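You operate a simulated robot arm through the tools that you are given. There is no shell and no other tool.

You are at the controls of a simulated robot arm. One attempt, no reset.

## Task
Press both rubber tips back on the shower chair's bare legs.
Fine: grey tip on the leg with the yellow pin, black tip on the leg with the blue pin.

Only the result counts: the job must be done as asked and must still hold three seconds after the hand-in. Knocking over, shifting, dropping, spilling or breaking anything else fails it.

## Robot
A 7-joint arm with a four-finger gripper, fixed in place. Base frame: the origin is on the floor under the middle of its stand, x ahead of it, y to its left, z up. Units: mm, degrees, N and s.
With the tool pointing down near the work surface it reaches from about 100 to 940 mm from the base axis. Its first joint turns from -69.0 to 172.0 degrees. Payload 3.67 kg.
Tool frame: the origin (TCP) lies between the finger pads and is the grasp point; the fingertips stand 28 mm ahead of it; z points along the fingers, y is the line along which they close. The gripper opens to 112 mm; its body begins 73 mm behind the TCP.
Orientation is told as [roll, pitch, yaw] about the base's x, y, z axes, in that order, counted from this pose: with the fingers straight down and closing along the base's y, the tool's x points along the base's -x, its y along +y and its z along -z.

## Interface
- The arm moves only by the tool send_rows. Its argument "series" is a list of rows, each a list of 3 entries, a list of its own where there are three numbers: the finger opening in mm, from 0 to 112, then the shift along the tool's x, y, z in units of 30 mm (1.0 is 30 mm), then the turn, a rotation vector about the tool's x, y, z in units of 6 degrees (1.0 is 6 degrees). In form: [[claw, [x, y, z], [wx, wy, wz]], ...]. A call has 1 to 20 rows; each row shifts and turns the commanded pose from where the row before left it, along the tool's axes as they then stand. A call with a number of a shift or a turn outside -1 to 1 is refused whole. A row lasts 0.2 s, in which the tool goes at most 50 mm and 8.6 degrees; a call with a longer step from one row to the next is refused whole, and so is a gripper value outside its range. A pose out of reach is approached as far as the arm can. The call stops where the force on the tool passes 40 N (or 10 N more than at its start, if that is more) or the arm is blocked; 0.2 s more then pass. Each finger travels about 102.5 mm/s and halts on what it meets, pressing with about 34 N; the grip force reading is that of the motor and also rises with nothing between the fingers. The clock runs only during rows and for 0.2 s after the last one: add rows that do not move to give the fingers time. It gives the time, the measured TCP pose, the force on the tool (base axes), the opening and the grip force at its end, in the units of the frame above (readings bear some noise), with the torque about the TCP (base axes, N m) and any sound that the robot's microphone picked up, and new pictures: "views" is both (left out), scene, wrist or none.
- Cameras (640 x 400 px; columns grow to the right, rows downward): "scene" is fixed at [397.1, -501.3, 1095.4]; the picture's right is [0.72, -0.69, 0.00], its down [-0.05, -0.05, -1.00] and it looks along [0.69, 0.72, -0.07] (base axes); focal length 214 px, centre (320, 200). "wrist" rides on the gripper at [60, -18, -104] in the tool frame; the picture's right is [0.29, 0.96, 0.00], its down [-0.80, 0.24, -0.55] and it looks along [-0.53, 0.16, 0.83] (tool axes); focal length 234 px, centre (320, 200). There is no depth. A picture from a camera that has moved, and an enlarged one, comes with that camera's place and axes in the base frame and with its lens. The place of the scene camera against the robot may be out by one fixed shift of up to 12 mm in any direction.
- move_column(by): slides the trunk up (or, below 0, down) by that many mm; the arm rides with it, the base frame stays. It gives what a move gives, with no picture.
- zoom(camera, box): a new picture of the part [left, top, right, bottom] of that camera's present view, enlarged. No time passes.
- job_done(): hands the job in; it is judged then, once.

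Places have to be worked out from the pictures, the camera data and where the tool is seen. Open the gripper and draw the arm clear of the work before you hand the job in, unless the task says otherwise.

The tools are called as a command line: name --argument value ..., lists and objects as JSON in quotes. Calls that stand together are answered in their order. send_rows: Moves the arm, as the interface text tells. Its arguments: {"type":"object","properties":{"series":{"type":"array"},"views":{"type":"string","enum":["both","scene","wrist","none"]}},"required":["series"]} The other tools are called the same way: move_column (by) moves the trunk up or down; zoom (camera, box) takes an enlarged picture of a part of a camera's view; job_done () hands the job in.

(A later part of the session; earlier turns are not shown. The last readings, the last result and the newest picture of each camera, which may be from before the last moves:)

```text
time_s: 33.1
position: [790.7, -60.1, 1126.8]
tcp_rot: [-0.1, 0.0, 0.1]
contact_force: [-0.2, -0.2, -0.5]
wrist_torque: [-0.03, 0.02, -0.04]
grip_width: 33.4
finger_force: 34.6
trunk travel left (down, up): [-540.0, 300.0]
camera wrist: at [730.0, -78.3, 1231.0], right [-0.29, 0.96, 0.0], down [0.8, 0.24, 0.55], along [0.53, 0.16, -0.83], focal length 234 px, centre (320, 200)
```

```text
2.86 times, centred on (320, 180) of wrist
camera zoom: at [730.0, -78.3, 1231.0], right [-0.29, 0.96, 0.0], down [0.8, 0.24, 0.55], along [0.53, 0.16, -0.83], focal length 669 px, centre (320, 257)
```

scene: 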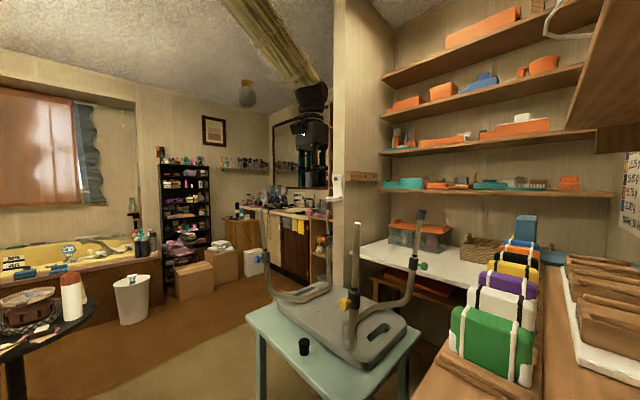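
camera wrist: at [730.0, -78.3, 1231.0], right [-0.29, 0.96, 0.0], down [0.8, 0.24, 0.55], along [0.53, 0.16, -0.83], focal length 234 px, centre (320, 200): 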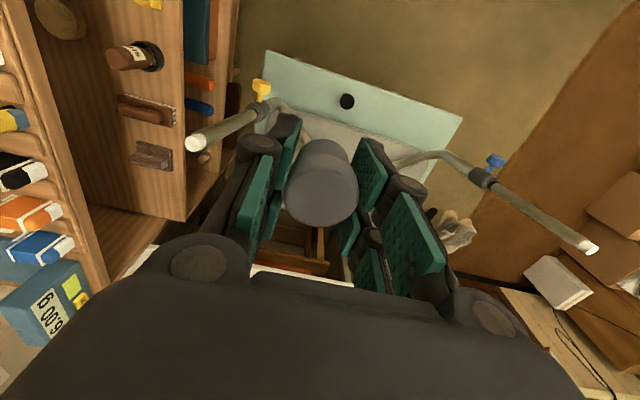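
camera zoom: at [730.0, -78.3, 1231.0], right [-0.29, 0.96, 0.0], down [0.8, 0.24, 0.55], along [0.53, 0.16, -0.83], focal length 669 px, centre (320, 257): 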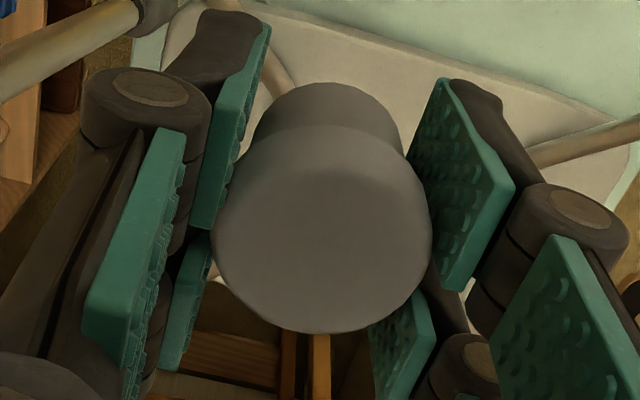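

From three wrist views the yellow leg end comes out at (844.4, -176.3, 1006), with axis (-0.056, -0.107, 0.993). The tip is about 37.5 mm tall and its top sits about 4 mm above the TCP. I move to a hover along the leg axis and tilt the tool to match: roll 6.2°, pitch -3.2°.

send_rows --series '[[25, [-0.329, -0.831, 0.247], [0, 0, 0]], [25, [-0.329, -0.831, 0.247], [0, 0, 0]], [25, [-0.329, -0.831, 0.247], [0, 0, 0]], [25, [-0.329, -0.831, 0.247], [0, 0, 0]], [25, [-0.329, -0.831, 0.247], [0, 0, 0]], [25, [0, 0, 0], [-0.51, -0.27, 0]], [25, [0, 0, 0], [-0.51, -0.27, 0]], [25, [0, 0, 0], [0, 0, 0]], [25, [0, 0, 0], [0, 0, 0]]]' --views "both"

zoom --camera "scene" --box '[320, 150, 400, 330]'

zoom --camera "wrist" --box '[220, 50, 420, 250]'

```text
time_s: 35.1
position: [839.9, -184.9, 1090.3]
tcp_rot: [6.1, -3.3, -0.1]
contact_force: [0.5, -0.5, -0.4]
wrist_torque: [0.01, 0.0, 0.0]
grip_width: 33.3
finger_force: 33.9
trunk travel left (down, up): [-540.0, 300.0]
camera wrist: at [773.5, -213.8, 1187.8], right [-0.29, 0.95, 0.09], down [0.76, 0.18, 0.62], along [0.58, 0.25, -0.78], focal length 234 px, centre (320, 200)
```

scene: 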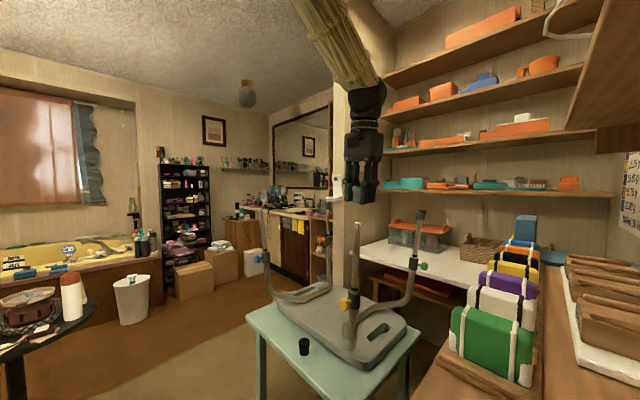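
wrist: 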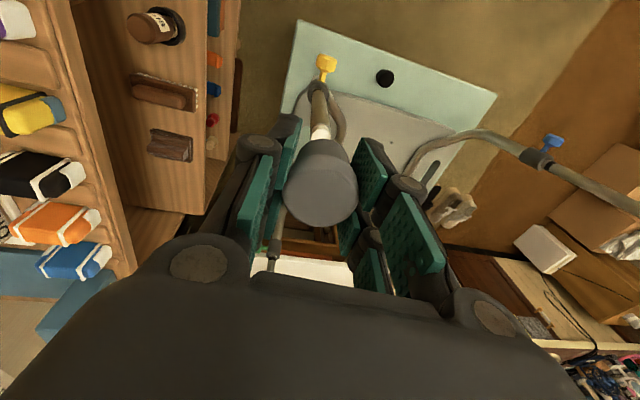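

```text
2.22 times, centred on (360, 240) of scene
camera zoom: at [397.1, -501.3, 1095.4], right [0.72, -0.69, 0.0], down [-0.05, -0.05, -1.0], along [0.69, 0.72, -0.07], focal length 477 px, centre (231, 111)
```

zoom: 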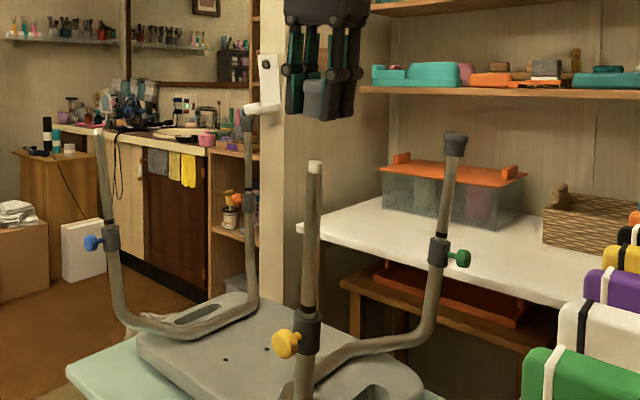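

```text
2.00 times, centred on (320, 150) of wrist
camera zoom: at [773.5, -213.8, 1187.8], right [-0.29, 0.95, 0.09], down [0.76, 0.18, 0.62], along [0.58, 0.25, -0.78], focal length 468 px, centre (320, 300)
```

zoom: 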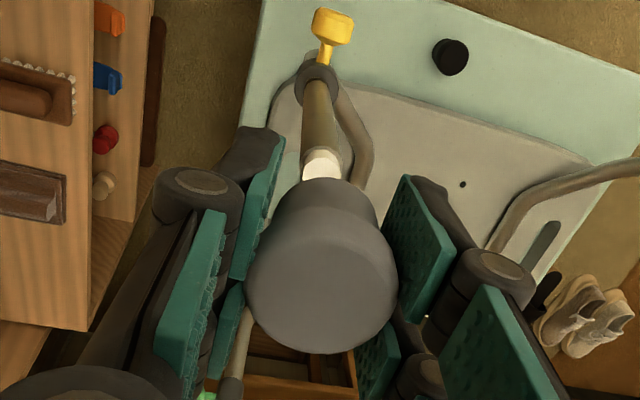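

Wrist view: the leg runs along the tool axis column (within 1 mm). I zoom in the scene view to check the alignment from the side.

zoom --camera "scene" --box '[340, 170, 385, 240]'

zoom --camera "wrist" --box '[290, 70, 370, 150]'

```text
5.71 times, centred on (362, 205) of scene
camera zoom: at [397.1, -501.3, 1095.4], right [0.72, -0.69, 0.0], down [-0.05, -0.05, -1.0], along [0.69, 0.72, -0.07], focal length 1226 px, centre (77, 171)
```

zoom: 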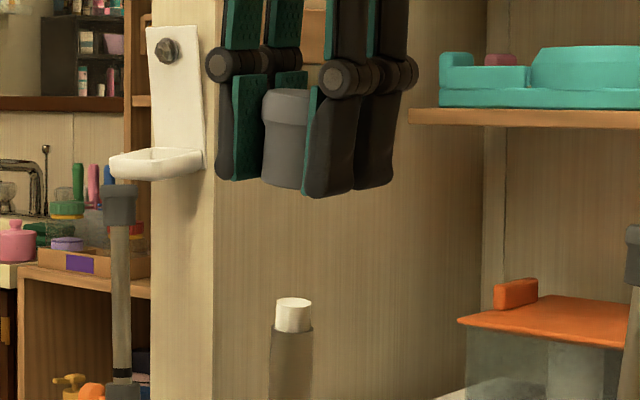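

```text
5.00 times, centred on (330, 110) of wrist
camera zoom: at [773.5, -213.8, 1187.8], right [-0.29, 0.95, 0.09], down [0.76, 0.18, 0.62], along [0.58, 0.25, -0.78], focal length 1171 px, centre (270, 650)
```

zoom: 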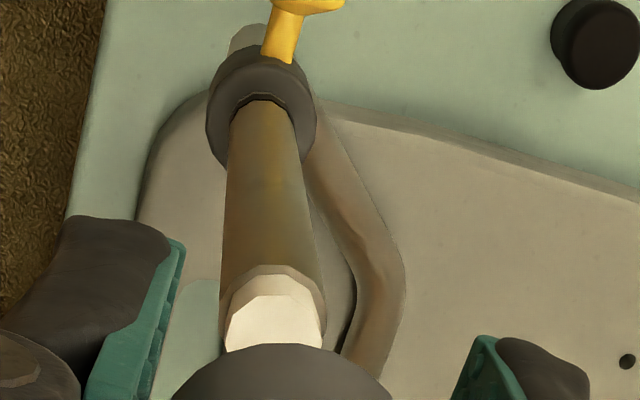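

Both views agree within about 1 mm. The wrist view suggests the leg leans about 0.6° less in y than my tilt, so I trim roll, shift 1.7 mm in +y and descend 38 mm along the tool axis, leaving a gap of about 12 mm.

send_rows --series '[[25, [0, 0.057, 0], [0.1, 0, 0]], [25, [0, 0, 0.42], [0, 0, 0]], [25, [0, 0, 0.42], [0, 0, 0]], [25, [0, 0, 0.42], [0, 0, 0]], [25, [0, 0, 0], [0, 0, 0]]]' --views "none"

zoom --camera "scene" --box '[340, 180, 385, 240]'

zoom --camera "wrist" --box '[270, 70, 370, 240]'

zoom --camera "wrist" --box '[290, 70, 370, 150]'

```text
time_s: 36.3
position: [841.1, -178.7, 1053.7]
tcp_rot: [5.5, -3.3, -0.1]
contact_force: [-0.1, 1.0, -0.4]
wrist_torque: [-0.01, -0.02, 0.02]
grip_width: 33.8
finger_force: 33.3
trunk travel left (down, up): [-540.0, 300.0]
```

```text
6.67 times, centred on (362, 210) of scene
camera zoom: at [397.1, -501.3, 1095.4], right [0.72, -0.69, 0.0], down [-0.05, -0.05, -1.0], along [0.69, 0.72, -0.07], focal length 1430 px, centre (37, 133)
```

zoom: 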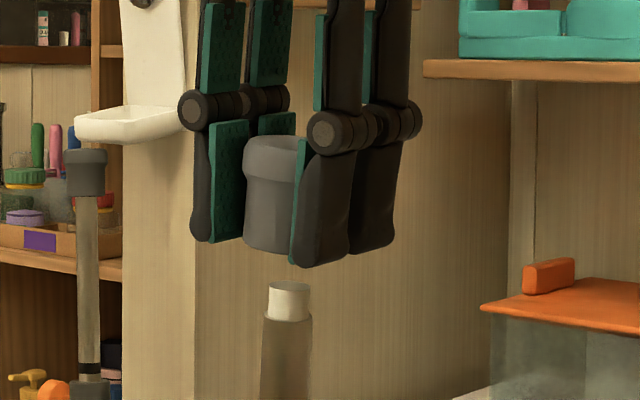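

```text
2.35 times, centred on (320, 155) of wrist
camera zoom: at [775.8, -207.0, 1150.4], right [-0.29, 0.95, 0.07], down [0.76, 0.18, 0.62], along [0.58, 0.24, -0.78], focal length 551 px, centre (320, 306)
```

zoom: 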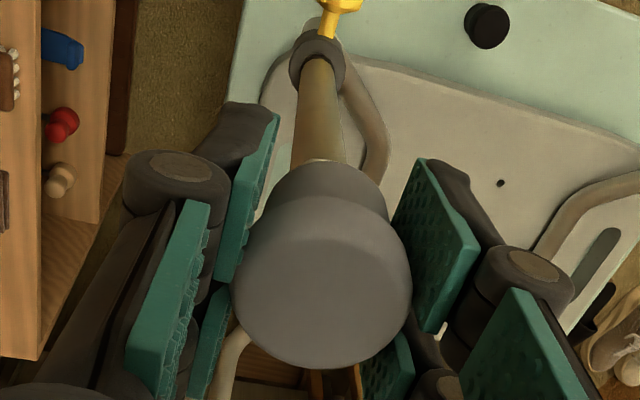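

```text
5.00 times, centred on (330, 110) of wrist
camera zoom: at [775.8, -207.0, 1150.4], right [-0.29, 0.95, 0.07], down [0.76, 0.18, 0.62], along [0.58, 0.24, -0.78], focal length 1171 px, centre (270, 650)
```

zoom: 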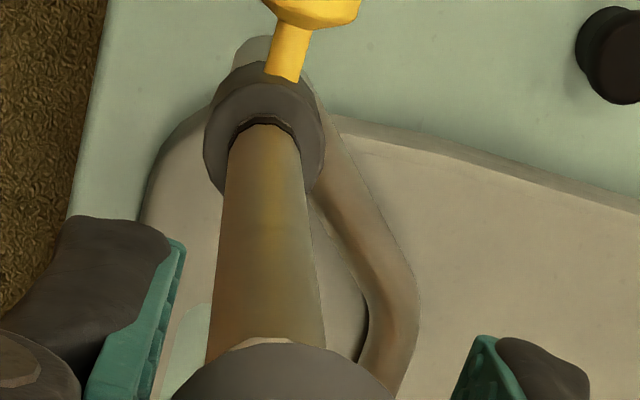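

The scene zoom puts the gap at about 15 mm. Both views show the tip slightly toward +y (about 1.8 mm) and toward -x (about 1.6 mm) of the leg end. I correct that, trim roll 0.8° and close 7 mm of the gap.

send_rows --series '[[25, [-0.053, -0.043, 0], [0.133, 0, 0]], [25, [0, 0, 0.12], [0, 0, 0]], [25, [0, 0, 0.12], [0, 0, 0]], [25, [0, 0, 0], [0, 0, 0]]]' --views "none"

zoom --camera "scene" --box '[345, 190, 385, 240]'

zoom --camera "scene" --box '[330, 180, 400, 310]'

zoom --camera "wrist" --box '[280, 70, 360, 150]'

zoom --camera "wrist" --box '[260, 110, 380, 240]'

```text
time_s: 37.3
position: [843.4, -179.5, 1046.0]
tcp_rot: [4.6, -3.2, -0.1]
contact_force: [-0.5, -0.2, 0.0]
wrist_torque: [0.01, -0.02, -0.01]
grip_width: 33.6
finger_force: 34.1
trunk travel left (down, up): [-540.0, 300.0]
```

```text
8.00 times, centred on (365, 215) of scene
camera zoom: at [397.1, -501.3, 1095.4], right [0.72, -0.69, 0.0], down [-0.05, -0.05, -1.0], along [0.69, 0.72, -0.07], focal length 1716 px, centre (-40, 80)
```

zoom: 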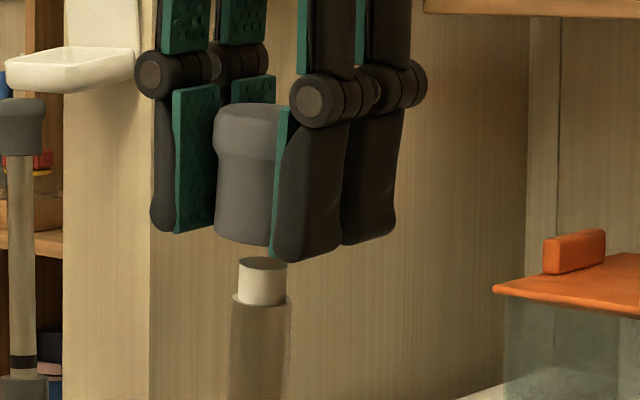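

```text
3.08 times, centred on (365, 245) of scene
camera zoom: at [397.1, -501.3, 1095.4], right [0.72, -0.69, 0.0], down [-0.05, -0.05, -1.0], along [0.69, 0.72, -0.07], focal length 660 px, centre (182, 62)
```

zoom: 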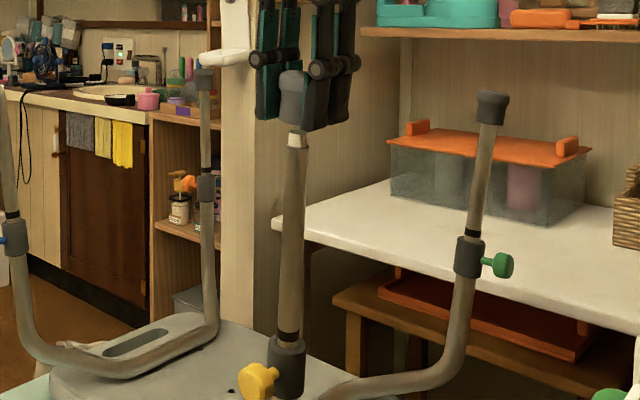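

```text
5.00 times, centred on (320, 110) of wrist
camera zoom: at [777.8, -206.4, 1144.2], right [-0.29, 0.95, 0.06], down [0.76, 0.19, 0.62], along [0.58, 0.23, -0.79], focal length 1171 px, centre (320, 650)
```

zoom: 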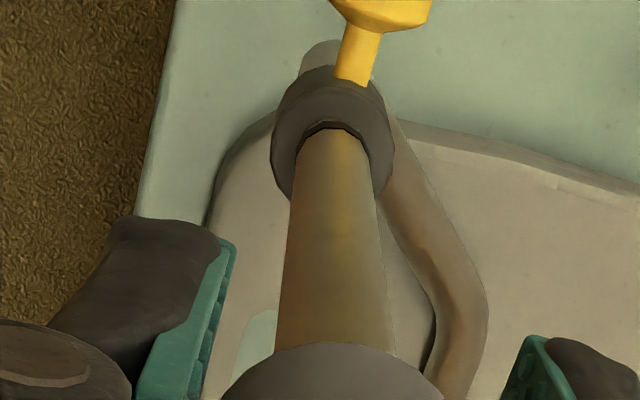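

```text
3.08 times, centred on (320, 175) of wrist
camera zoom: at [777.8, -206.4, 1144.2], right [-0.29, 0.95, 0.06], down [0.76, 0.19, 0.62], along [0.58, 0.23, -0.79], focal length 720 px, centre (320, 277)
```

zoom: 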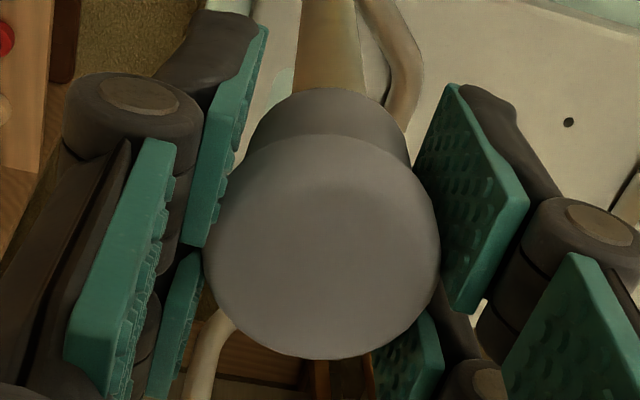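

The gap is now about 8 mm, with tip and leg aligned within about 0.6 mm in both views. I make a last trim and lower slowly to feel for engagement.

send_rows --series '[[25, [0, 0.025, 0], [0.08, 0, 0]], [25, [0, 0, 0.1], [0, 0, 0]], [25, [0, 0, 0.1], [0, 0, 0]], [25, [0, 0, 0.1], [0, 0, 0]], [25, [0, 0, 0.1], [0, 0, 0]], [25, [0, 0, 0], [0, 0, 0]]]' --views "none"

zoom --camera "scene" --box '[345, 190, 385, 240]'

zoom --camera "wrist" --box '[260, 70, 380, 240]'

```text
time_s: 38.7
position: [844.1, -178.2, 1034.2]
tcp_rot: [4.2, -3.4, 0.0]
contact_force: [0.3, 0.3, 0.0]
wrist_torque: [0.0, 0.03, 0.03]
grip_width: 33.4
finger_force: 34.4
trunk travel left (down, up): [-540.0, 300.0]
```

```text
8.00 times, centred on (365, 215) of scene
camera zoom: at [397.1, -501.3, 1095.4], right [0.72, -0.69, 0.0], down [-0.05, -0.05, -1.0], along [0.69, 0.72, -0.07], focal length 1716 px, centre (-40, 80)
```

zoom: 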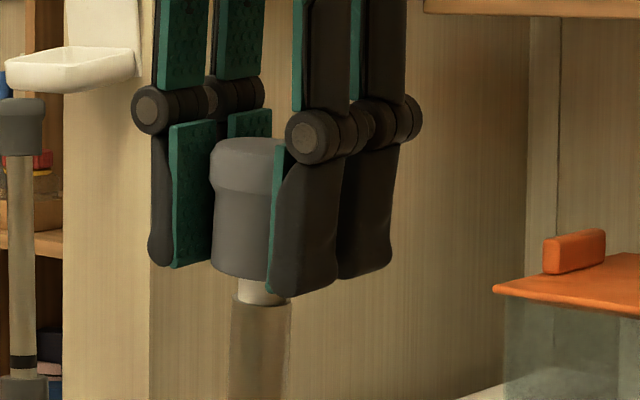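

```text
2.35 times, centred on (320, 155) of wrist
camera zoom: at [778.8, -203.6, 1133.2], right [-0.29, 0.96, 0.05], down [0.76, 0.2, 0.61], along [0.58, 0.22, -0.79], focal length 551 px, centre (320, 306)
```

zoom: 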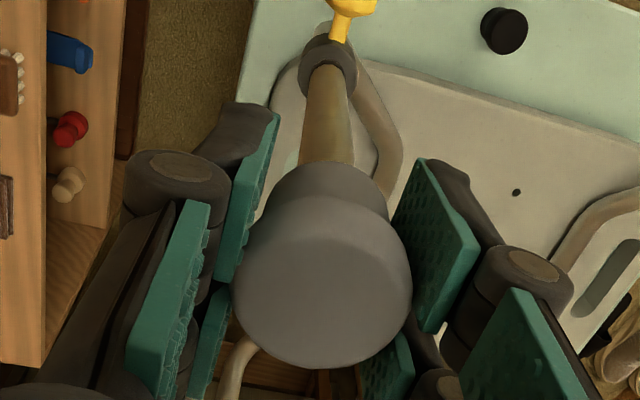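

No force yet and the neck has entered the socket by about 4-5 mm, well centred. I keep pressing along the axis in small steps.

send_rows --series '[[25, [0, 0, 0.1], [0, 0, 0]], [25, [0, 0, 0.1], [0, 0, 0]], [25, [0, 0, 0.1], [0, 0, 0]], [25, [0, 0, 0], [0, 0, 0]]]' --views "none"

zoom --camera "scene" --box '[345, 190, 385, 240]'

zoom --camera "wrist" --box '[260, 70, 380, 240]'

```text
time_s: 39.7
position: [845.0, -178.4, 1025.5]
tcp_rot: [4.2, -3.3, -0.1]
contact_force: [-0.3, -0.4, -0.9]
wrist_torque: [0.01, 0.01, 0.03]
grip_width: 33.2
finger_force: 33.8
trunk travel left (down, up): [-540.0, 300.0]
```

```text
8.00 times, centred on (365, 215) of scene
camera zoom: at [397.1, -501.3, 1095.4], right [0.72, -0.69, 0.0], down [-0.05, -0.05, -1.0], along [0.69, 0.72, -0.07], focal length 1716 px, centre (-40, 80)
```

zoom: 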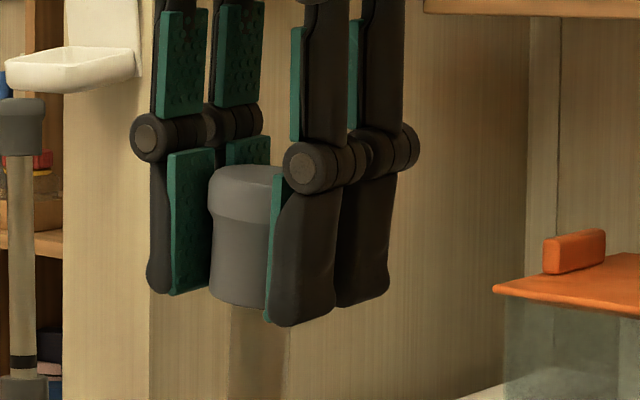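

```text
2.35 times, centred on (320, 155) of wrist
camera zoom: at [779.2, -202.7, 1124.2], right [-0.29, 0.96, 0.05], down [0.76, 0.2, 0.61], along [0.58, 0.22, -0.79], focal length 551 px, centre (320, 306)
```

zoom: 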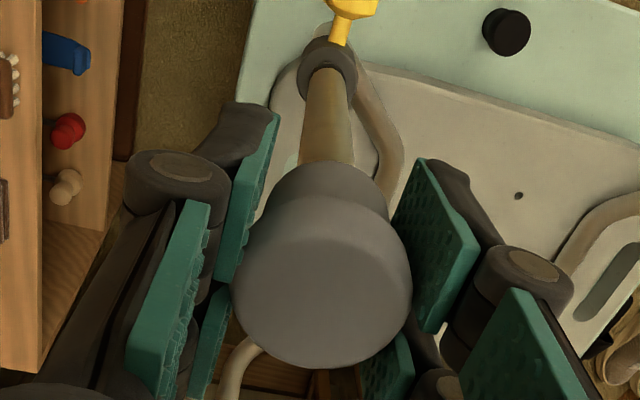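

The shoulder of the neck is now inside the tip, still with no resistance. I continue pressing.

send_rows --series '[[25, [0, 0, 0.08], [0, 0, 0]], [25, [0, 0, 0.08], [0, 0, 0]], [25, [0, 0, 0.08], [0, 0, 0]], [25, [0, 0, 0], [0, 0, 0]]]' --views "none"

zoom --camera "scene" --box '[345, 190, 385, 240]'

```text
time_s: 40.7
position: [844.7, -176.6, 1019.3]
tcp_rot: [4.2, -3.3, -0.1]
contact_force: [-0.4, -0.2, 0.0]
wrist_torque: [-0.03, -0.01, 0.0]
grip_width: 33.5
finger_force: 34.1
trunk travel left (down, up): [-540.0, 300.0]
```

```text
8.00 times, centred on (365, 215) of scene
camera zoom: at [397.1, -501.3, 1095.4], right [0.72, -0.69, 0.0], down [-0.05, -0.05, -1.0], along [0.69, 0.72, -0.07], focal length 1716 px, centre (-40, 80)
```

zoom: 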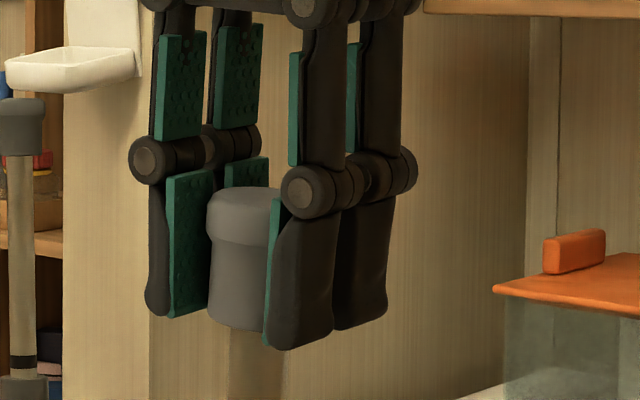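

19 mm on and still no force, consistent with a loose lead-in. I continue until resistance builds up.

send_rows --series '[[25, [0, 0, 0.07], [0, 0, 0]], [25, [0, 0, 0.07], [0, 0, 0]], [25, [0, 0, 0.07], [0, 0, 0]], [25, [0, 0, 0], [0, 0, 0]]]' --views "none"

zoom --camera "scene" --box '[345, 190, 385, 240]'

zoom --camera "wrist" --box '[260, 70, 380, 240]'

```text
time_s: 41.7
position: [846.0, -175.8, 1012.0]
tcp_rot: [4.2, -3.2, -0.1]
contact_force: [0.1, -0.2, 0.1]
wrist_torque: [-0.04, 0.03, -0.01]
grip_width: 33.3
finger_force: 34.1
trunk travel left (down, up): [-540.0, 300.0]
```

```text
8.00 times, centred on (365, 215) of scene
camera zoom: at [397.1, -501.3, 1095.4], right [0.72, -0.69, 0.0], down [-0.05, -0.05, -1.0], along [0.69, 0.72, -0.07], focal length 1716 px, centre (-40, 80)
```

zoom: 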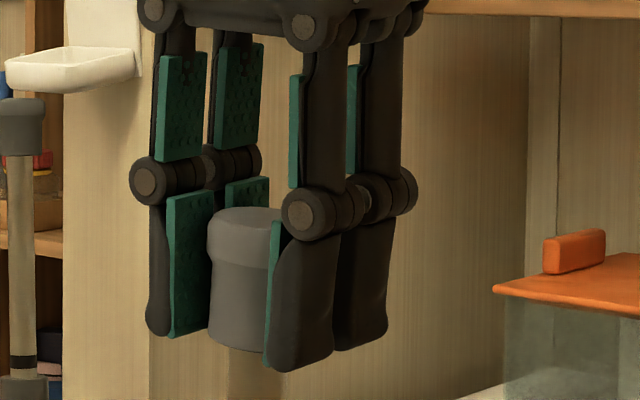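

```text
2.35 times, centred on (320, 155) of wrist
camera zoom: at [780.0, -201.9, 1110.2], right [-0.29, 0.96, 0.05], down [0.76, 0.2, 0.61], along [0.58, 0.22, -0.79], focal length 551 px, centre (320, 306)
```

zoom: 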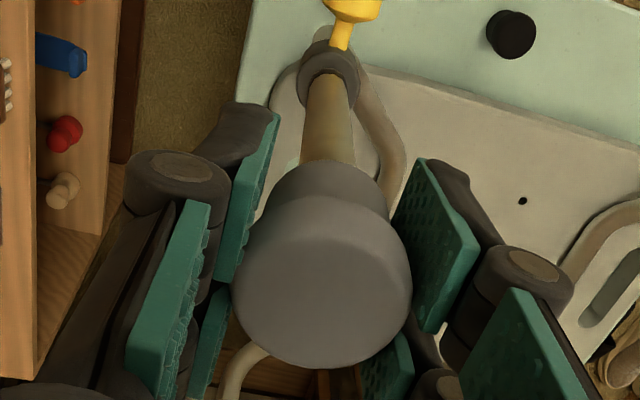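

About 26 mm on, still free. I continue in smaller steps, expecting the socket bottom soon.

send_rows --series '[[25, [0, 0, 0.05], [0, 0, 0]], [25, [0, 0, 0.05], [0, 0, 0]], [25, [0, 0, 0.05], [0, 0, 0]], [25, [0, 0, 0], [0, 0, 0]]]' --views "none"

zoom --camera "scene" --box '[345, 190, 385, 240]'

```text
time_s: 42.7
position: [846.0, -174.8, 1007.2]
tcp_rot: [4.2, -3.2, -0.2]
contact_force: [0.0, -0.1, 1.2]
wrist_torque: [0.01, -0.03, -0.02]
grip_width: 33.4
finger_force: 33.8
trunk travel left (down, up): [-540.0, 300.0]
```

```text
8.00 times, centred on (365, 215) of scene
camera zoom: at [397.1, -501.3, 1095.4], right [0.72, -0.69, 0.0], down [-0.05, -0.05, -1.0], along [0.69, 0.72, -0.07], focal length 1716 px, centre (-40, 80)
```

zoom: 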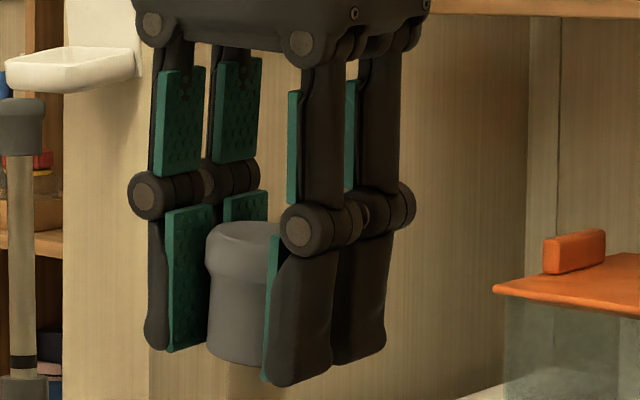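

About 30 mm on. I continue in fine steps.

send_rows --series '[[25, [0, 0, 0.05], [0, 0, 0]], [25, [0, 0, 0.05], [0, 0, 0]], [25, [0, 0, 0.05], [0, 0, 0]], [25, [0, 0, 0], [0, 0, 0]]]' --views "none"

zoom --camera "scene" --box '[345, 190, 385, 240]'

zoom --camera "wrist" --box '[260, 70, 380, 240]'

```text
time_s: 43.7
position: [846.3, -175.4, 1003.5]
tcp_rot: [4.3, -3.2, 0.0]
contact_force: [-1.1, 1.0, 3.8]
wrist_torque: [0.06, 0.0, 0.03]
grip_width: 33.3
finger_force: 34.0
trunk travel left (down, up): [-540.0, 300.0]
```

```text
8.00 times, centred on (365, 215) of scene
camera zoom: at [397.1, -501.3, 1095.4], right [0.72, -0.69, 0.0], down [-0.05, -0.05, -1.0], along [0.69, 0.72, -0.07], focal length 1716 px, centre (-40, 80)
```

zoom: 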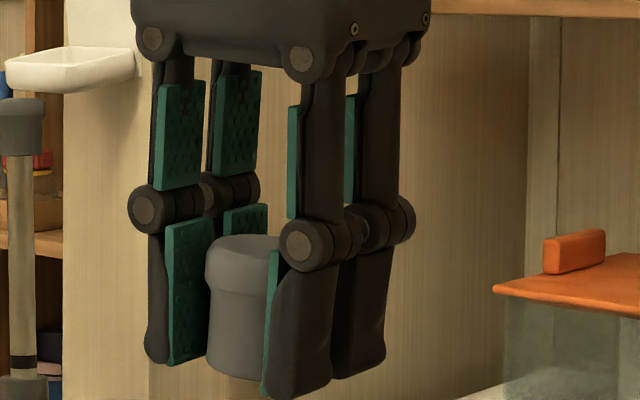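

```text
2.35 times, centred on (320, 155) of wrist
camera zoom: at [780.4, -201.1, 1101.0], right [-0.29, 0.96, 0.05], down [0.76, 0.2, 0.61], along [0.58, 0.22, -0.79], focal length 551 px, centre (320, 306)
```

zoom: 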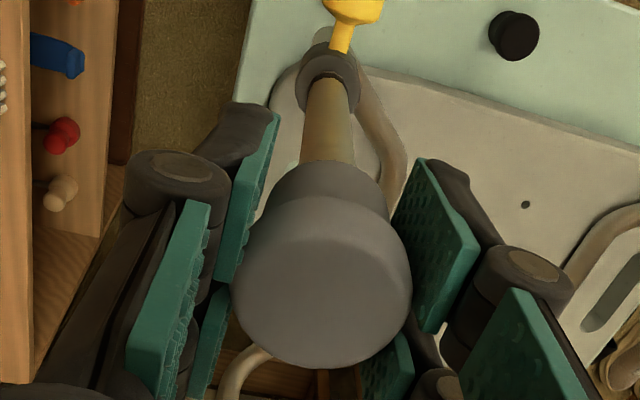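

Resistance begins (3.8 N). I keep pressing along the axis, watching force and sound.

send_rows --series '[[25, [0, 0, 0.05], [0, 0, 0]], [25, [0, 0, 0.05], [0, 0, 0]], [25, [0, 0, 0], [0, 0, 0]]]' --views "none"

zoom --camera "scene" --box '[345, 190, 385, 240]'

```text
time_s: 44.5
position: [845.8, -174.6, 998.7]
tcp_rot: [4.2, -3.3, 0.0]
contact_force: [0.2, -0.5, 4.3]
wrist_torque: [0.0, 0.0, 0.0]
grip_width: 33.2
finger_force: 34.7
trunk travel left (down, up): [-540.0, 300.0]
```

```text
8.00 times, centred on (365, 215) of scene
camera zoom: at [397.1, -501.3, 1095.4], right [0.72, -0.69, 0.0], down [-0.05, -0.05, -1.0], along [0.69, 0.72, -0.07], focal length 1716 px, centre (-40, 80)
```

zoom: 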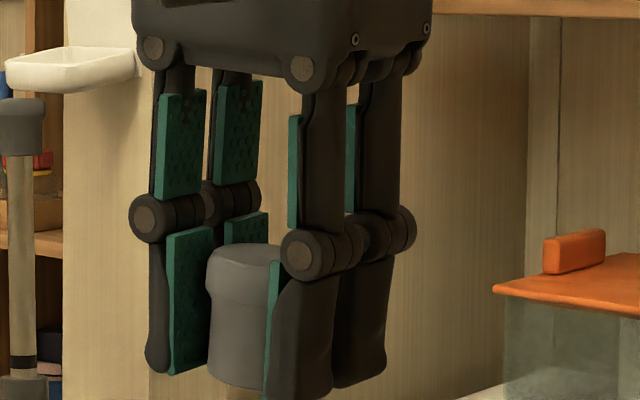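

The tip has gone lower than the leg end was, so either the leg is sliding in or the tip is beside it. I look at the whole leg before doing anything more.

zoom --camera "scene" --box '[330, 180, 400, 330]'

zoom --camera "scene" --box '[335, 220, 380, 310]'

zoom --camera "wrist" --box '[280, 60, 370, 180]'

zoom --camera "scene" --box '[230, 200, 440, 400]'

```text
2.67 times, centred on (365, 255) of scene
camera zoom: at [397.1, -501.3, 1095.4], right [0.72, -0.69, 0.0], down [-0.05, -0.05, -1.0], along [0.69, 0.72, -0.07], focal length 572 px, centre (200, 53)
```

zoom: 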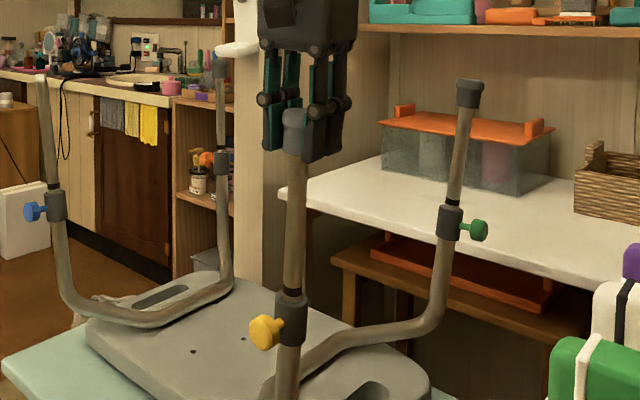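

```text
4.44 times, centred on (358, 265) of scene
camera zoom: at [397.1, -501.3, 1095.4], right [0.72, -0.69, 0.0], down [-0.05, -0.05, -1.0], along [0.69, 0.72, -0.07], focal length 953 px, centre (153, -89)
```

zoom: 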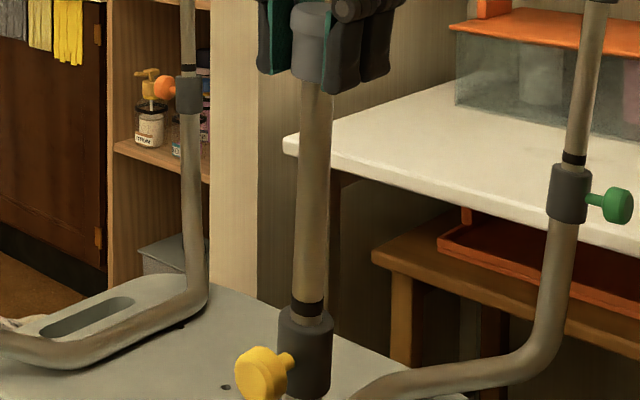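

```text
3.33 times, centred on (325, 120) of wrist
camera zoom: at [780.6, -201.3, 1098.0], right [-0.29, 0.96, 0.05], down [0.76, 0.2, 0.61], along [0.58, 0.22, -0.79], focal length 781 px, centre (303, 467)
```

zoom: 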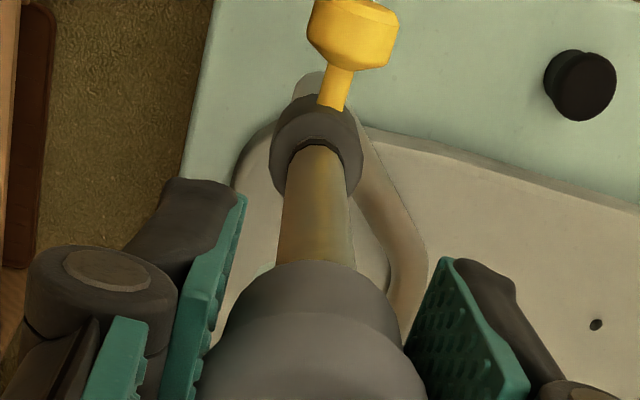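

```text
2.00 times, centred on (335, 300) of scene
camera zoom: at [397.1, -501.3, 1095.4], right [0.72, -0.69, 0.0], down [-0.05, -0.05, -1.0], along [0.69, 0.72, -0.07], focal length 429 px, centre (290, 0)
```

zoom: 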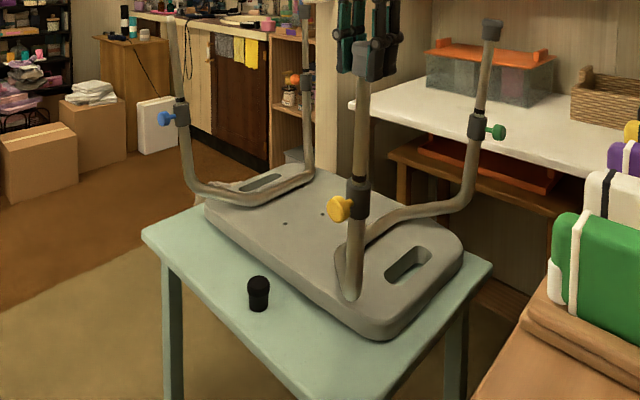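

The tip is clearly around the leg (the tube runs into its centre), and the collar band hasn't moved, so the leg is not sliding. A scene re-measure gives a tip height of about 41 mm. I continue pressing to find the bottom of the socket.

send_rows --series '[[25, [0, 0, 0.05], [0, 0, 0]], [25, [0, 0, 0.05], [0, 0, 0]], [25, [0, 0, 0], [0, 0, 0]]]' --views "none"

zoom --camera "scene" --box '[345, 190, 385, 240]'

zoom --camera "scene" --box '[335, 220, 380, 310]'

```text
time_s: 45.3
position: [846.4, -176.0, 997.4]
tcp_rot: [4.3, -3.2, -0.2]
contact_force: [-1.1, -3.6, 6.9]
wrist_torque: [0.04, 0.03, 0.1]
grip_width: 33.2
finger_force: 33.7
trunk travel left (down, up): [-540.0, 300.0]
```

```text
8.00 times, centred on (365, 215) of scene
camera zoom: at [397.1, -501.3, 1095.4], right [0.72, -0.69, 0.0], down [-0.05, -0.05, -1.0], along [0.69, 0.72, -0.07], focal length 1716 px, centre (-40, 80)
```

zoom: 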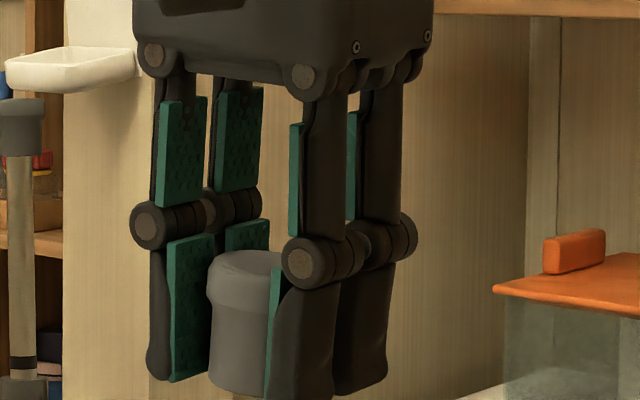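

```text
4.44 times, centred on (358, 265) of scene
camera zoom: at [397.1, -501.3, 1095.4], right [0.72, -0.69, 0.0], down [-0.05, -0.05, -1.0], along [0.69, 0.72, -0.07], focal length 953 px, centre (153, -89)
```

zoom: 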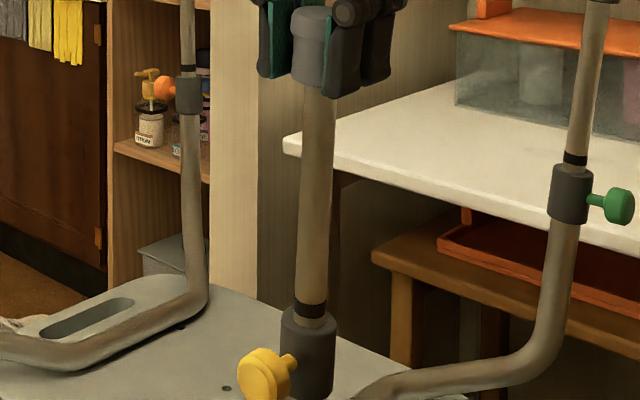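

Force is 7 N and the tip's top is now about level with where the leg end was, which is odd. I look closely with the wrist camera and compare the chair's position before pressing any further.

zoom --camera "wrist" --box '[0, 0, 640, 400]'

zoom --camera "wrist" --box '[260, 110, 380, 240]'

zoom --camera "scene" --box '[330, 200, 440, 320]'

zoom --camera "scene" --box '[230, 200, 440, 400]'

```text
1.00 times, centred on (320, 200) of wrist (not enlarged: the box is as wide or as high as the picture)
camera zoom: at [780.4, -201.8, 1095.7], right [-0.29, 0.96, 0.05], down [0.76, 0.2, 0.62], along [0.58, 0.22, -0.79], focal length 234 px, centre (320, 200)
```

zoom: 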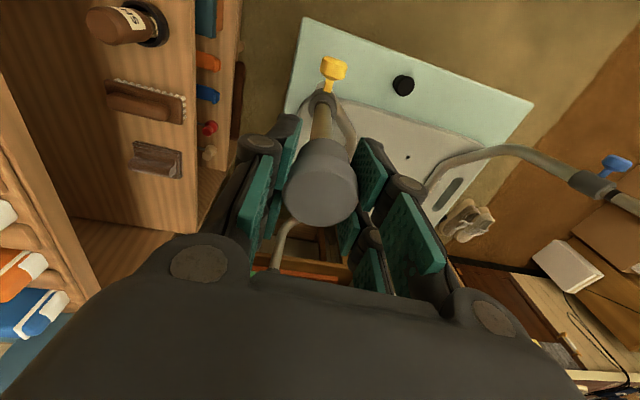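

```text
3.08 times, centred on (320, 175) of wrist
camera zoom: at [780.4, -201.8, 1095.7], right [-0.29, 0.96, 0.05], down [0.76, 0.2, 0.62], along [0.58, 0.22, -0.79], focal length 720 px, centre (320, 277)
```

zoom: 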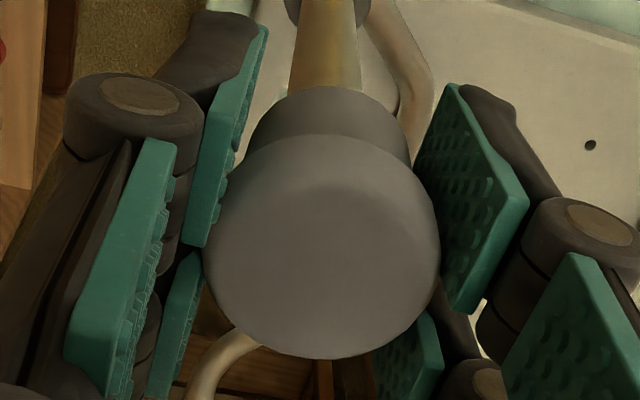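

```text
3.33 times, centred on (385, 260) of scene
camera zoom: at [397.1, -501.3, 1095.4], right [0.72, -0.69, 0.0], down [-0.05, -0.05, -1.0], along [0.69, 0.72, -0.07], focal length 715 px, centre (103, 0)
```

zoom: 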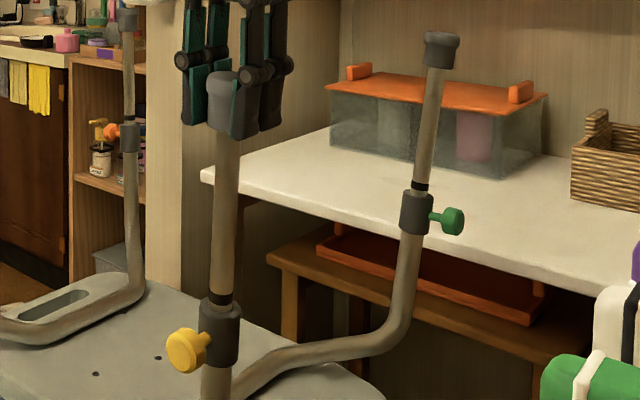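

```text
2.00 times, centred on (335, 300) of scene
camera zoom: at [397.1, -501.3, 1095.4], right [0.72, -0.69, 0.0], down [-0.05, -0.05, -1.0], along [0.69, 0.72, -0.07], focal length 429 px, centre (290, 0)
```

zoom: 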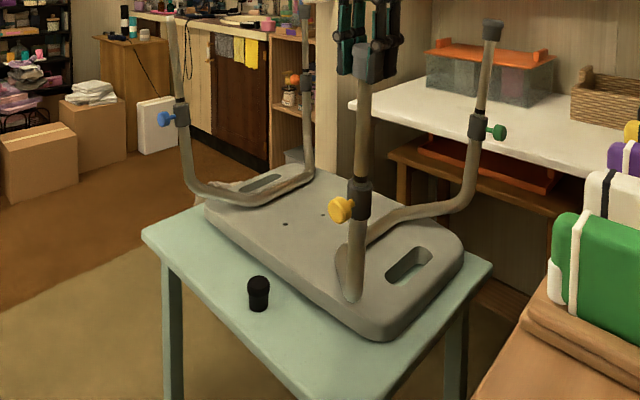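

I compare the band-to-collar spacing on the yellow leg with the other legs to see whether the inner tube is being pushed in.

zoom --camera "scene" --box '[340, 275, 370, 315]'

zoom --camera "scene" --box '[400, 200, 440, 280]'

zoom --camera "scene" --box '[250, 215, 290, 285]'

zoom --camera "wrist" --box '[290, 60, 370, 140]'

```text
10.00 times, centred on (355, 295) of scene
camera zoom: at [397.1, -501.3, 1095.4], right [0.72, -0.69, 0.0], down [-0.05, -0.05, -1.0], along [0.69, 0.72, -0.07], focal length 2145 px, centre (-30, -750)
```

zoom: 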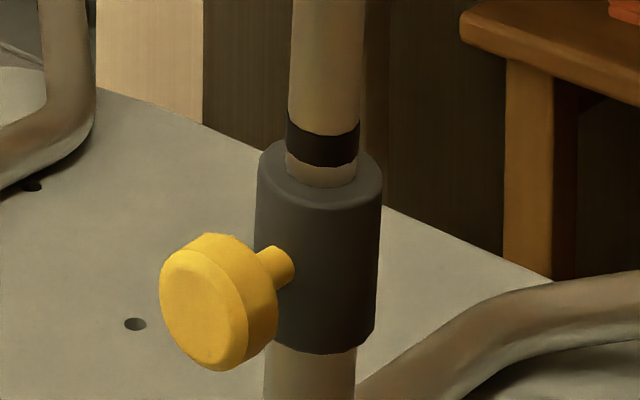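

```text
5.00 times, centred on (420, 240) of scene
camera zoom: at [397.1, -501.3, 1095.4], right [0.72, -0.69, 0.0], down [-0.05, -0.05, -1.0], along [0.69, 0.72, -0.07], focal length 1072 px, centre (-180, 0)
```

zoom: 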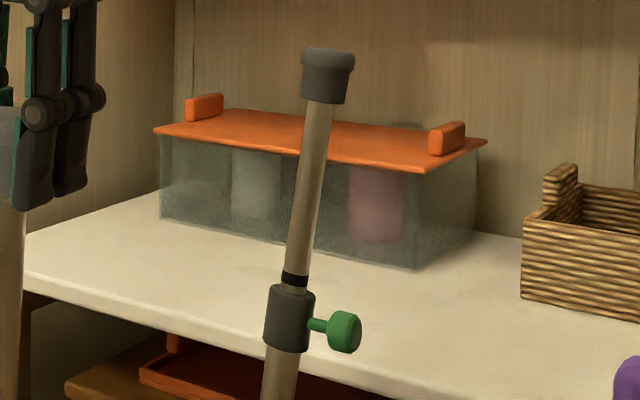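

```text
5.71 times, centred on (270, 250) of scene
camera zoom: at [397.1, -501.3, 1095.4], right [0.72, -0.69, 0.0], down [-0.05, -0.05, -1.0], along [0.69, 0.72, -0.07], focal length 1226 px, centre (606, -86)
```

zoom: 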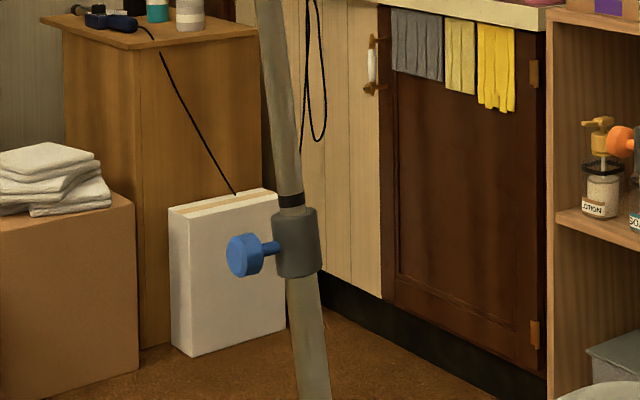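

```text
5.00 times, centred on (330, 100) of wrist
camera zoom: at [780.4, -201.8, 1095.7], right [-0.29, 0.96, 0.05], down [0.76, 0.2, 0.62], along [0.58, 0.22, -0.79], focal length 1171 px, centre (270, 700)
```

zoom: 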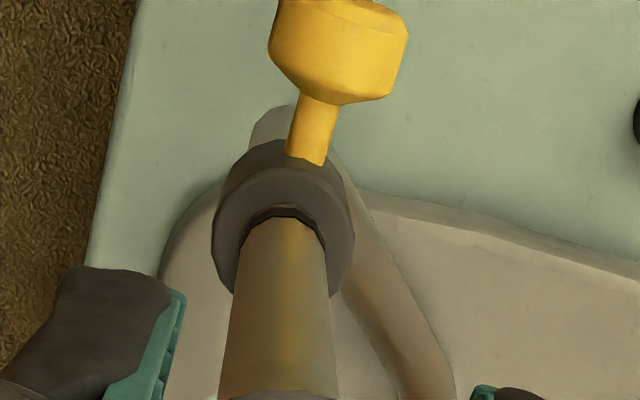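

The band and collar are where they were, so nothing is sliding and the chair has not moved measurably. I press on in 1.5 mm steps until the force rises clearly.

send_rows --series '[[25, [0, 0, 0.05], [0, 0, 0]], [25, [0, 0, 0.05], [0, 0, 0]], [25, [0, 0, 0], [0, 0, 0]]]' --views "none"

zoom --camera "scene" --box '[345, 190, 385, 240]'

zoom --camera "scene" --box '[340, 275, 370, 315]'

```text
time_s: 46.1
position: [844.7, -175.5, 997.3]
tcp_rot: [4.3, -3.5, -0.1]
contact_force: [-0.6, -11.2, 28.4]
wrist_torque: [0.06, 0.07, 0.15]
grip_width: 33.5
finger_force: 34.2
trunk travel left (down, up): [-540.0, 300.0]
```

```text
8.00 times, centred on (365, 215) of scene
camera zoom: at [397.1, -501.3, 1095.4], right [0.72, -0.69, 0.0], down [-0.05, -0.05, -1.0], along [0.69, 0.72, -0.07], focal length 1716 px, centre (-40, 80)
```

zoom: 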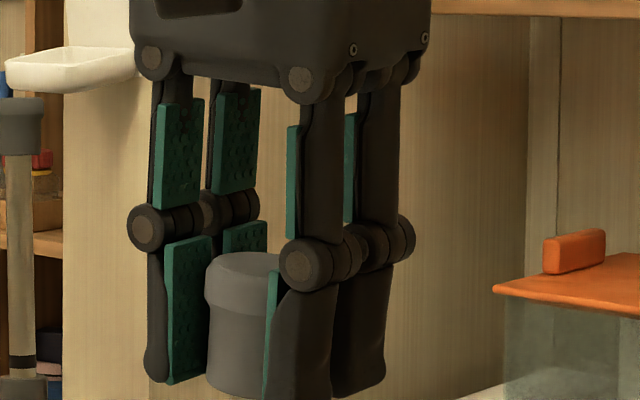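

```text
10.00 times, centred on (355, 295) of scene
camera zoom: at [397.1, -501.3, 1095.4], right [0.72, -0.69, 0.0], down [-0.05, -0.05, -1.0], along [0.69, 0.72, -0.07], focal length 2145 px, centre (-30, -750)
```

zoom: 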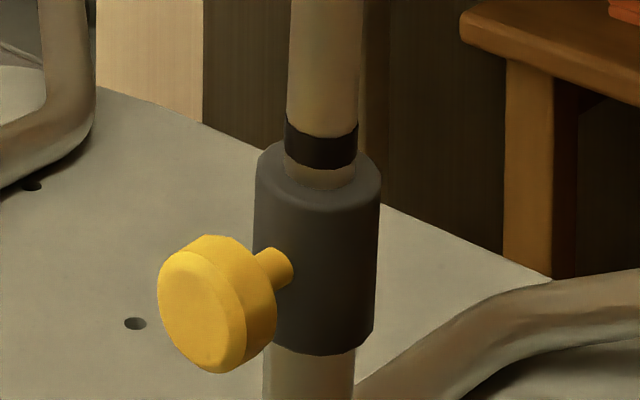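

The force jumped to 28 N with no more travel, so the socket has bottomed at TCP z ≈ 997.3. There is an 11 N sideways load in -y, so I relieve it with a 0.8 mm shift and press a little harder.

send_rows --series '[[25, [0, -0.027, 0], [0, 0, 0]], [25, [0, 0, 0.03], [0, 0, 0]], [25, [0, 0, 0.03], [0, 0, 0]], [25, [0, 0, 0], [0, 0, 0]]]' --views "none"

```text
time_s: 47.2
position: [847.1, -174.9, 996.8]
tcp_rot: [4.2, -3.8, -0.2]
contact_force: [0.9, -6.3, 17.1]
wrist_torque: [0.01, 0.19, 0.14]
grip_width: 33.4
finger_force: 34.2
trunk travel left (down, up): [-540.0, 300.0]
stopped in row 4: the force on the tool passed its limit at 41 N (the readings are from after the stop); the commanded pose is now the measured one
```

The press peaked at 41 N, so the tip is on hard. I open the fingers and back off along the axis, then inspect.

send_rows --series '[[45, [0, 0, 0], [0, 0, 0]], [60, [0, 0, 0], [0, 0, 0]], [70, [0, 0, 0], [0, 0, 0]], [70, [0, 0, 0], [0, 0, 0]], [70, [0, 0, -0.7], [0, 0, 0]], [70, [0, 0, -0.8], [0, 0, 0]], [70, [0, 0, -0.8], [0, 0, 0]], [70, [0, 0, -0.8], [0, 0, 0]], [70, [0, 0, 0], [0, 0, 0]]]' --views "both"

zoom --camera "scene" --box '[345, 190, 385, 240]'

zoom --camera "scene" --box '[330, 200, 440, 320]'

zoom --camera "wrist" --box '[260, 70, 380, 190]'

```text
time_s: 49.2
position: [840.2, -181.3, 1085.8]
tcp_rot: [4.1, -3.3, -0.1]
contact_force: [-0.3, 0.4, 0.1]
wrist_torque: [-0.01, 0.06, -0.02]
grip_width: 70.0
finger_force: 0.0
trunk travel left (down, up): [-540.0, 300.0]
camera wrist: at [773.6, -207.4, 1184.1], right [-0.29, 0.96, 0.05], down [0.76, 0.2, 0.62], along [0.58, 0.22, -0.79], focal length 234 px, centre (320, 200)
```

scene: 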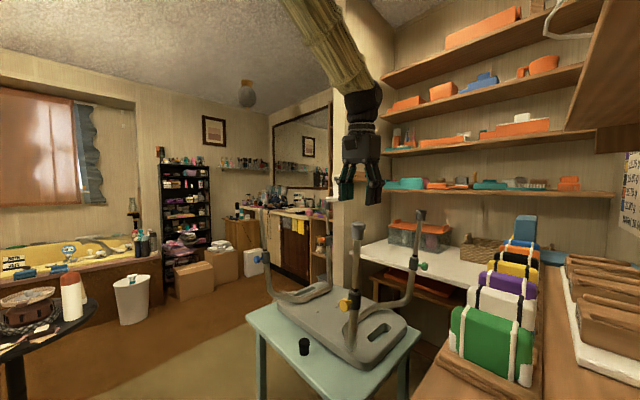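
wrist: 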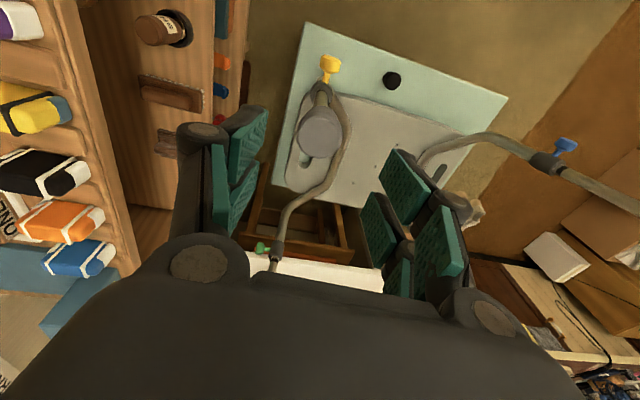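

```text
8.00 times, centred on (365, 215) of scene
camera zoom: at [397.1, -501.3, 1095.4], right [0.72, -0.69, 0.0], down [-0.05, -0.05, -1.0], along [0.69, 0.72, -0.07], focal length 1716 px, centre (-40, 80)
```

zoom: 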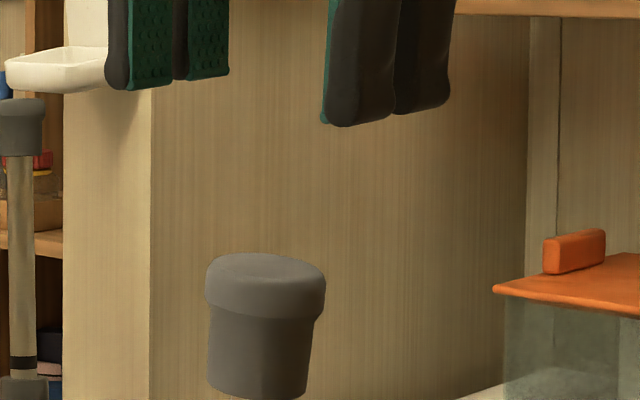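

```text
3.33 times, centred on (385, 260) of scene
camera zoom: at [397.1, -501.3, 1095.4], right [0.72, -0.69, 0.0], down [-0.05, -0.05, -1.0], along [0.69, 0.72, -0.07], focal length 715 px, centre (103, 0)
```

zoom: 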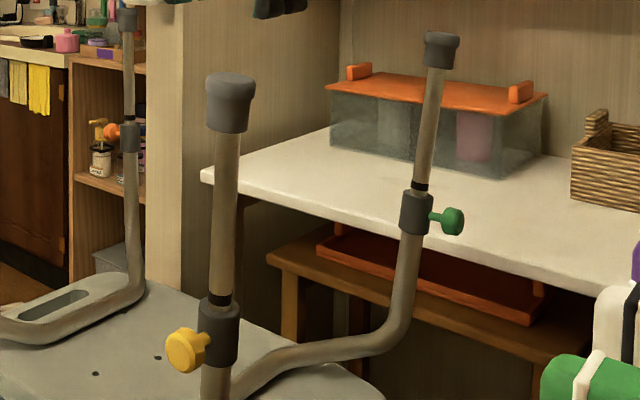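

```text
3.33 times, centred on (320, 130) of wrist
camera zoom: at [773.6, -207.4, 1184.1], right [-0.29, 0.96, 0.05], down [0.76, 0.2, 0.62], along [0.58, 0.22, -0.79], focal length 781 px, centre (320, 433)
```

zoom: 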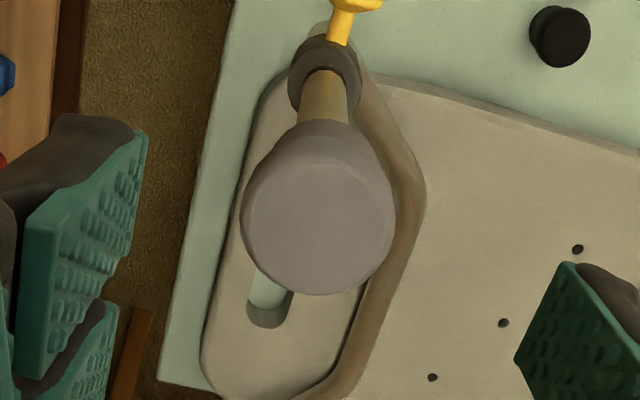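

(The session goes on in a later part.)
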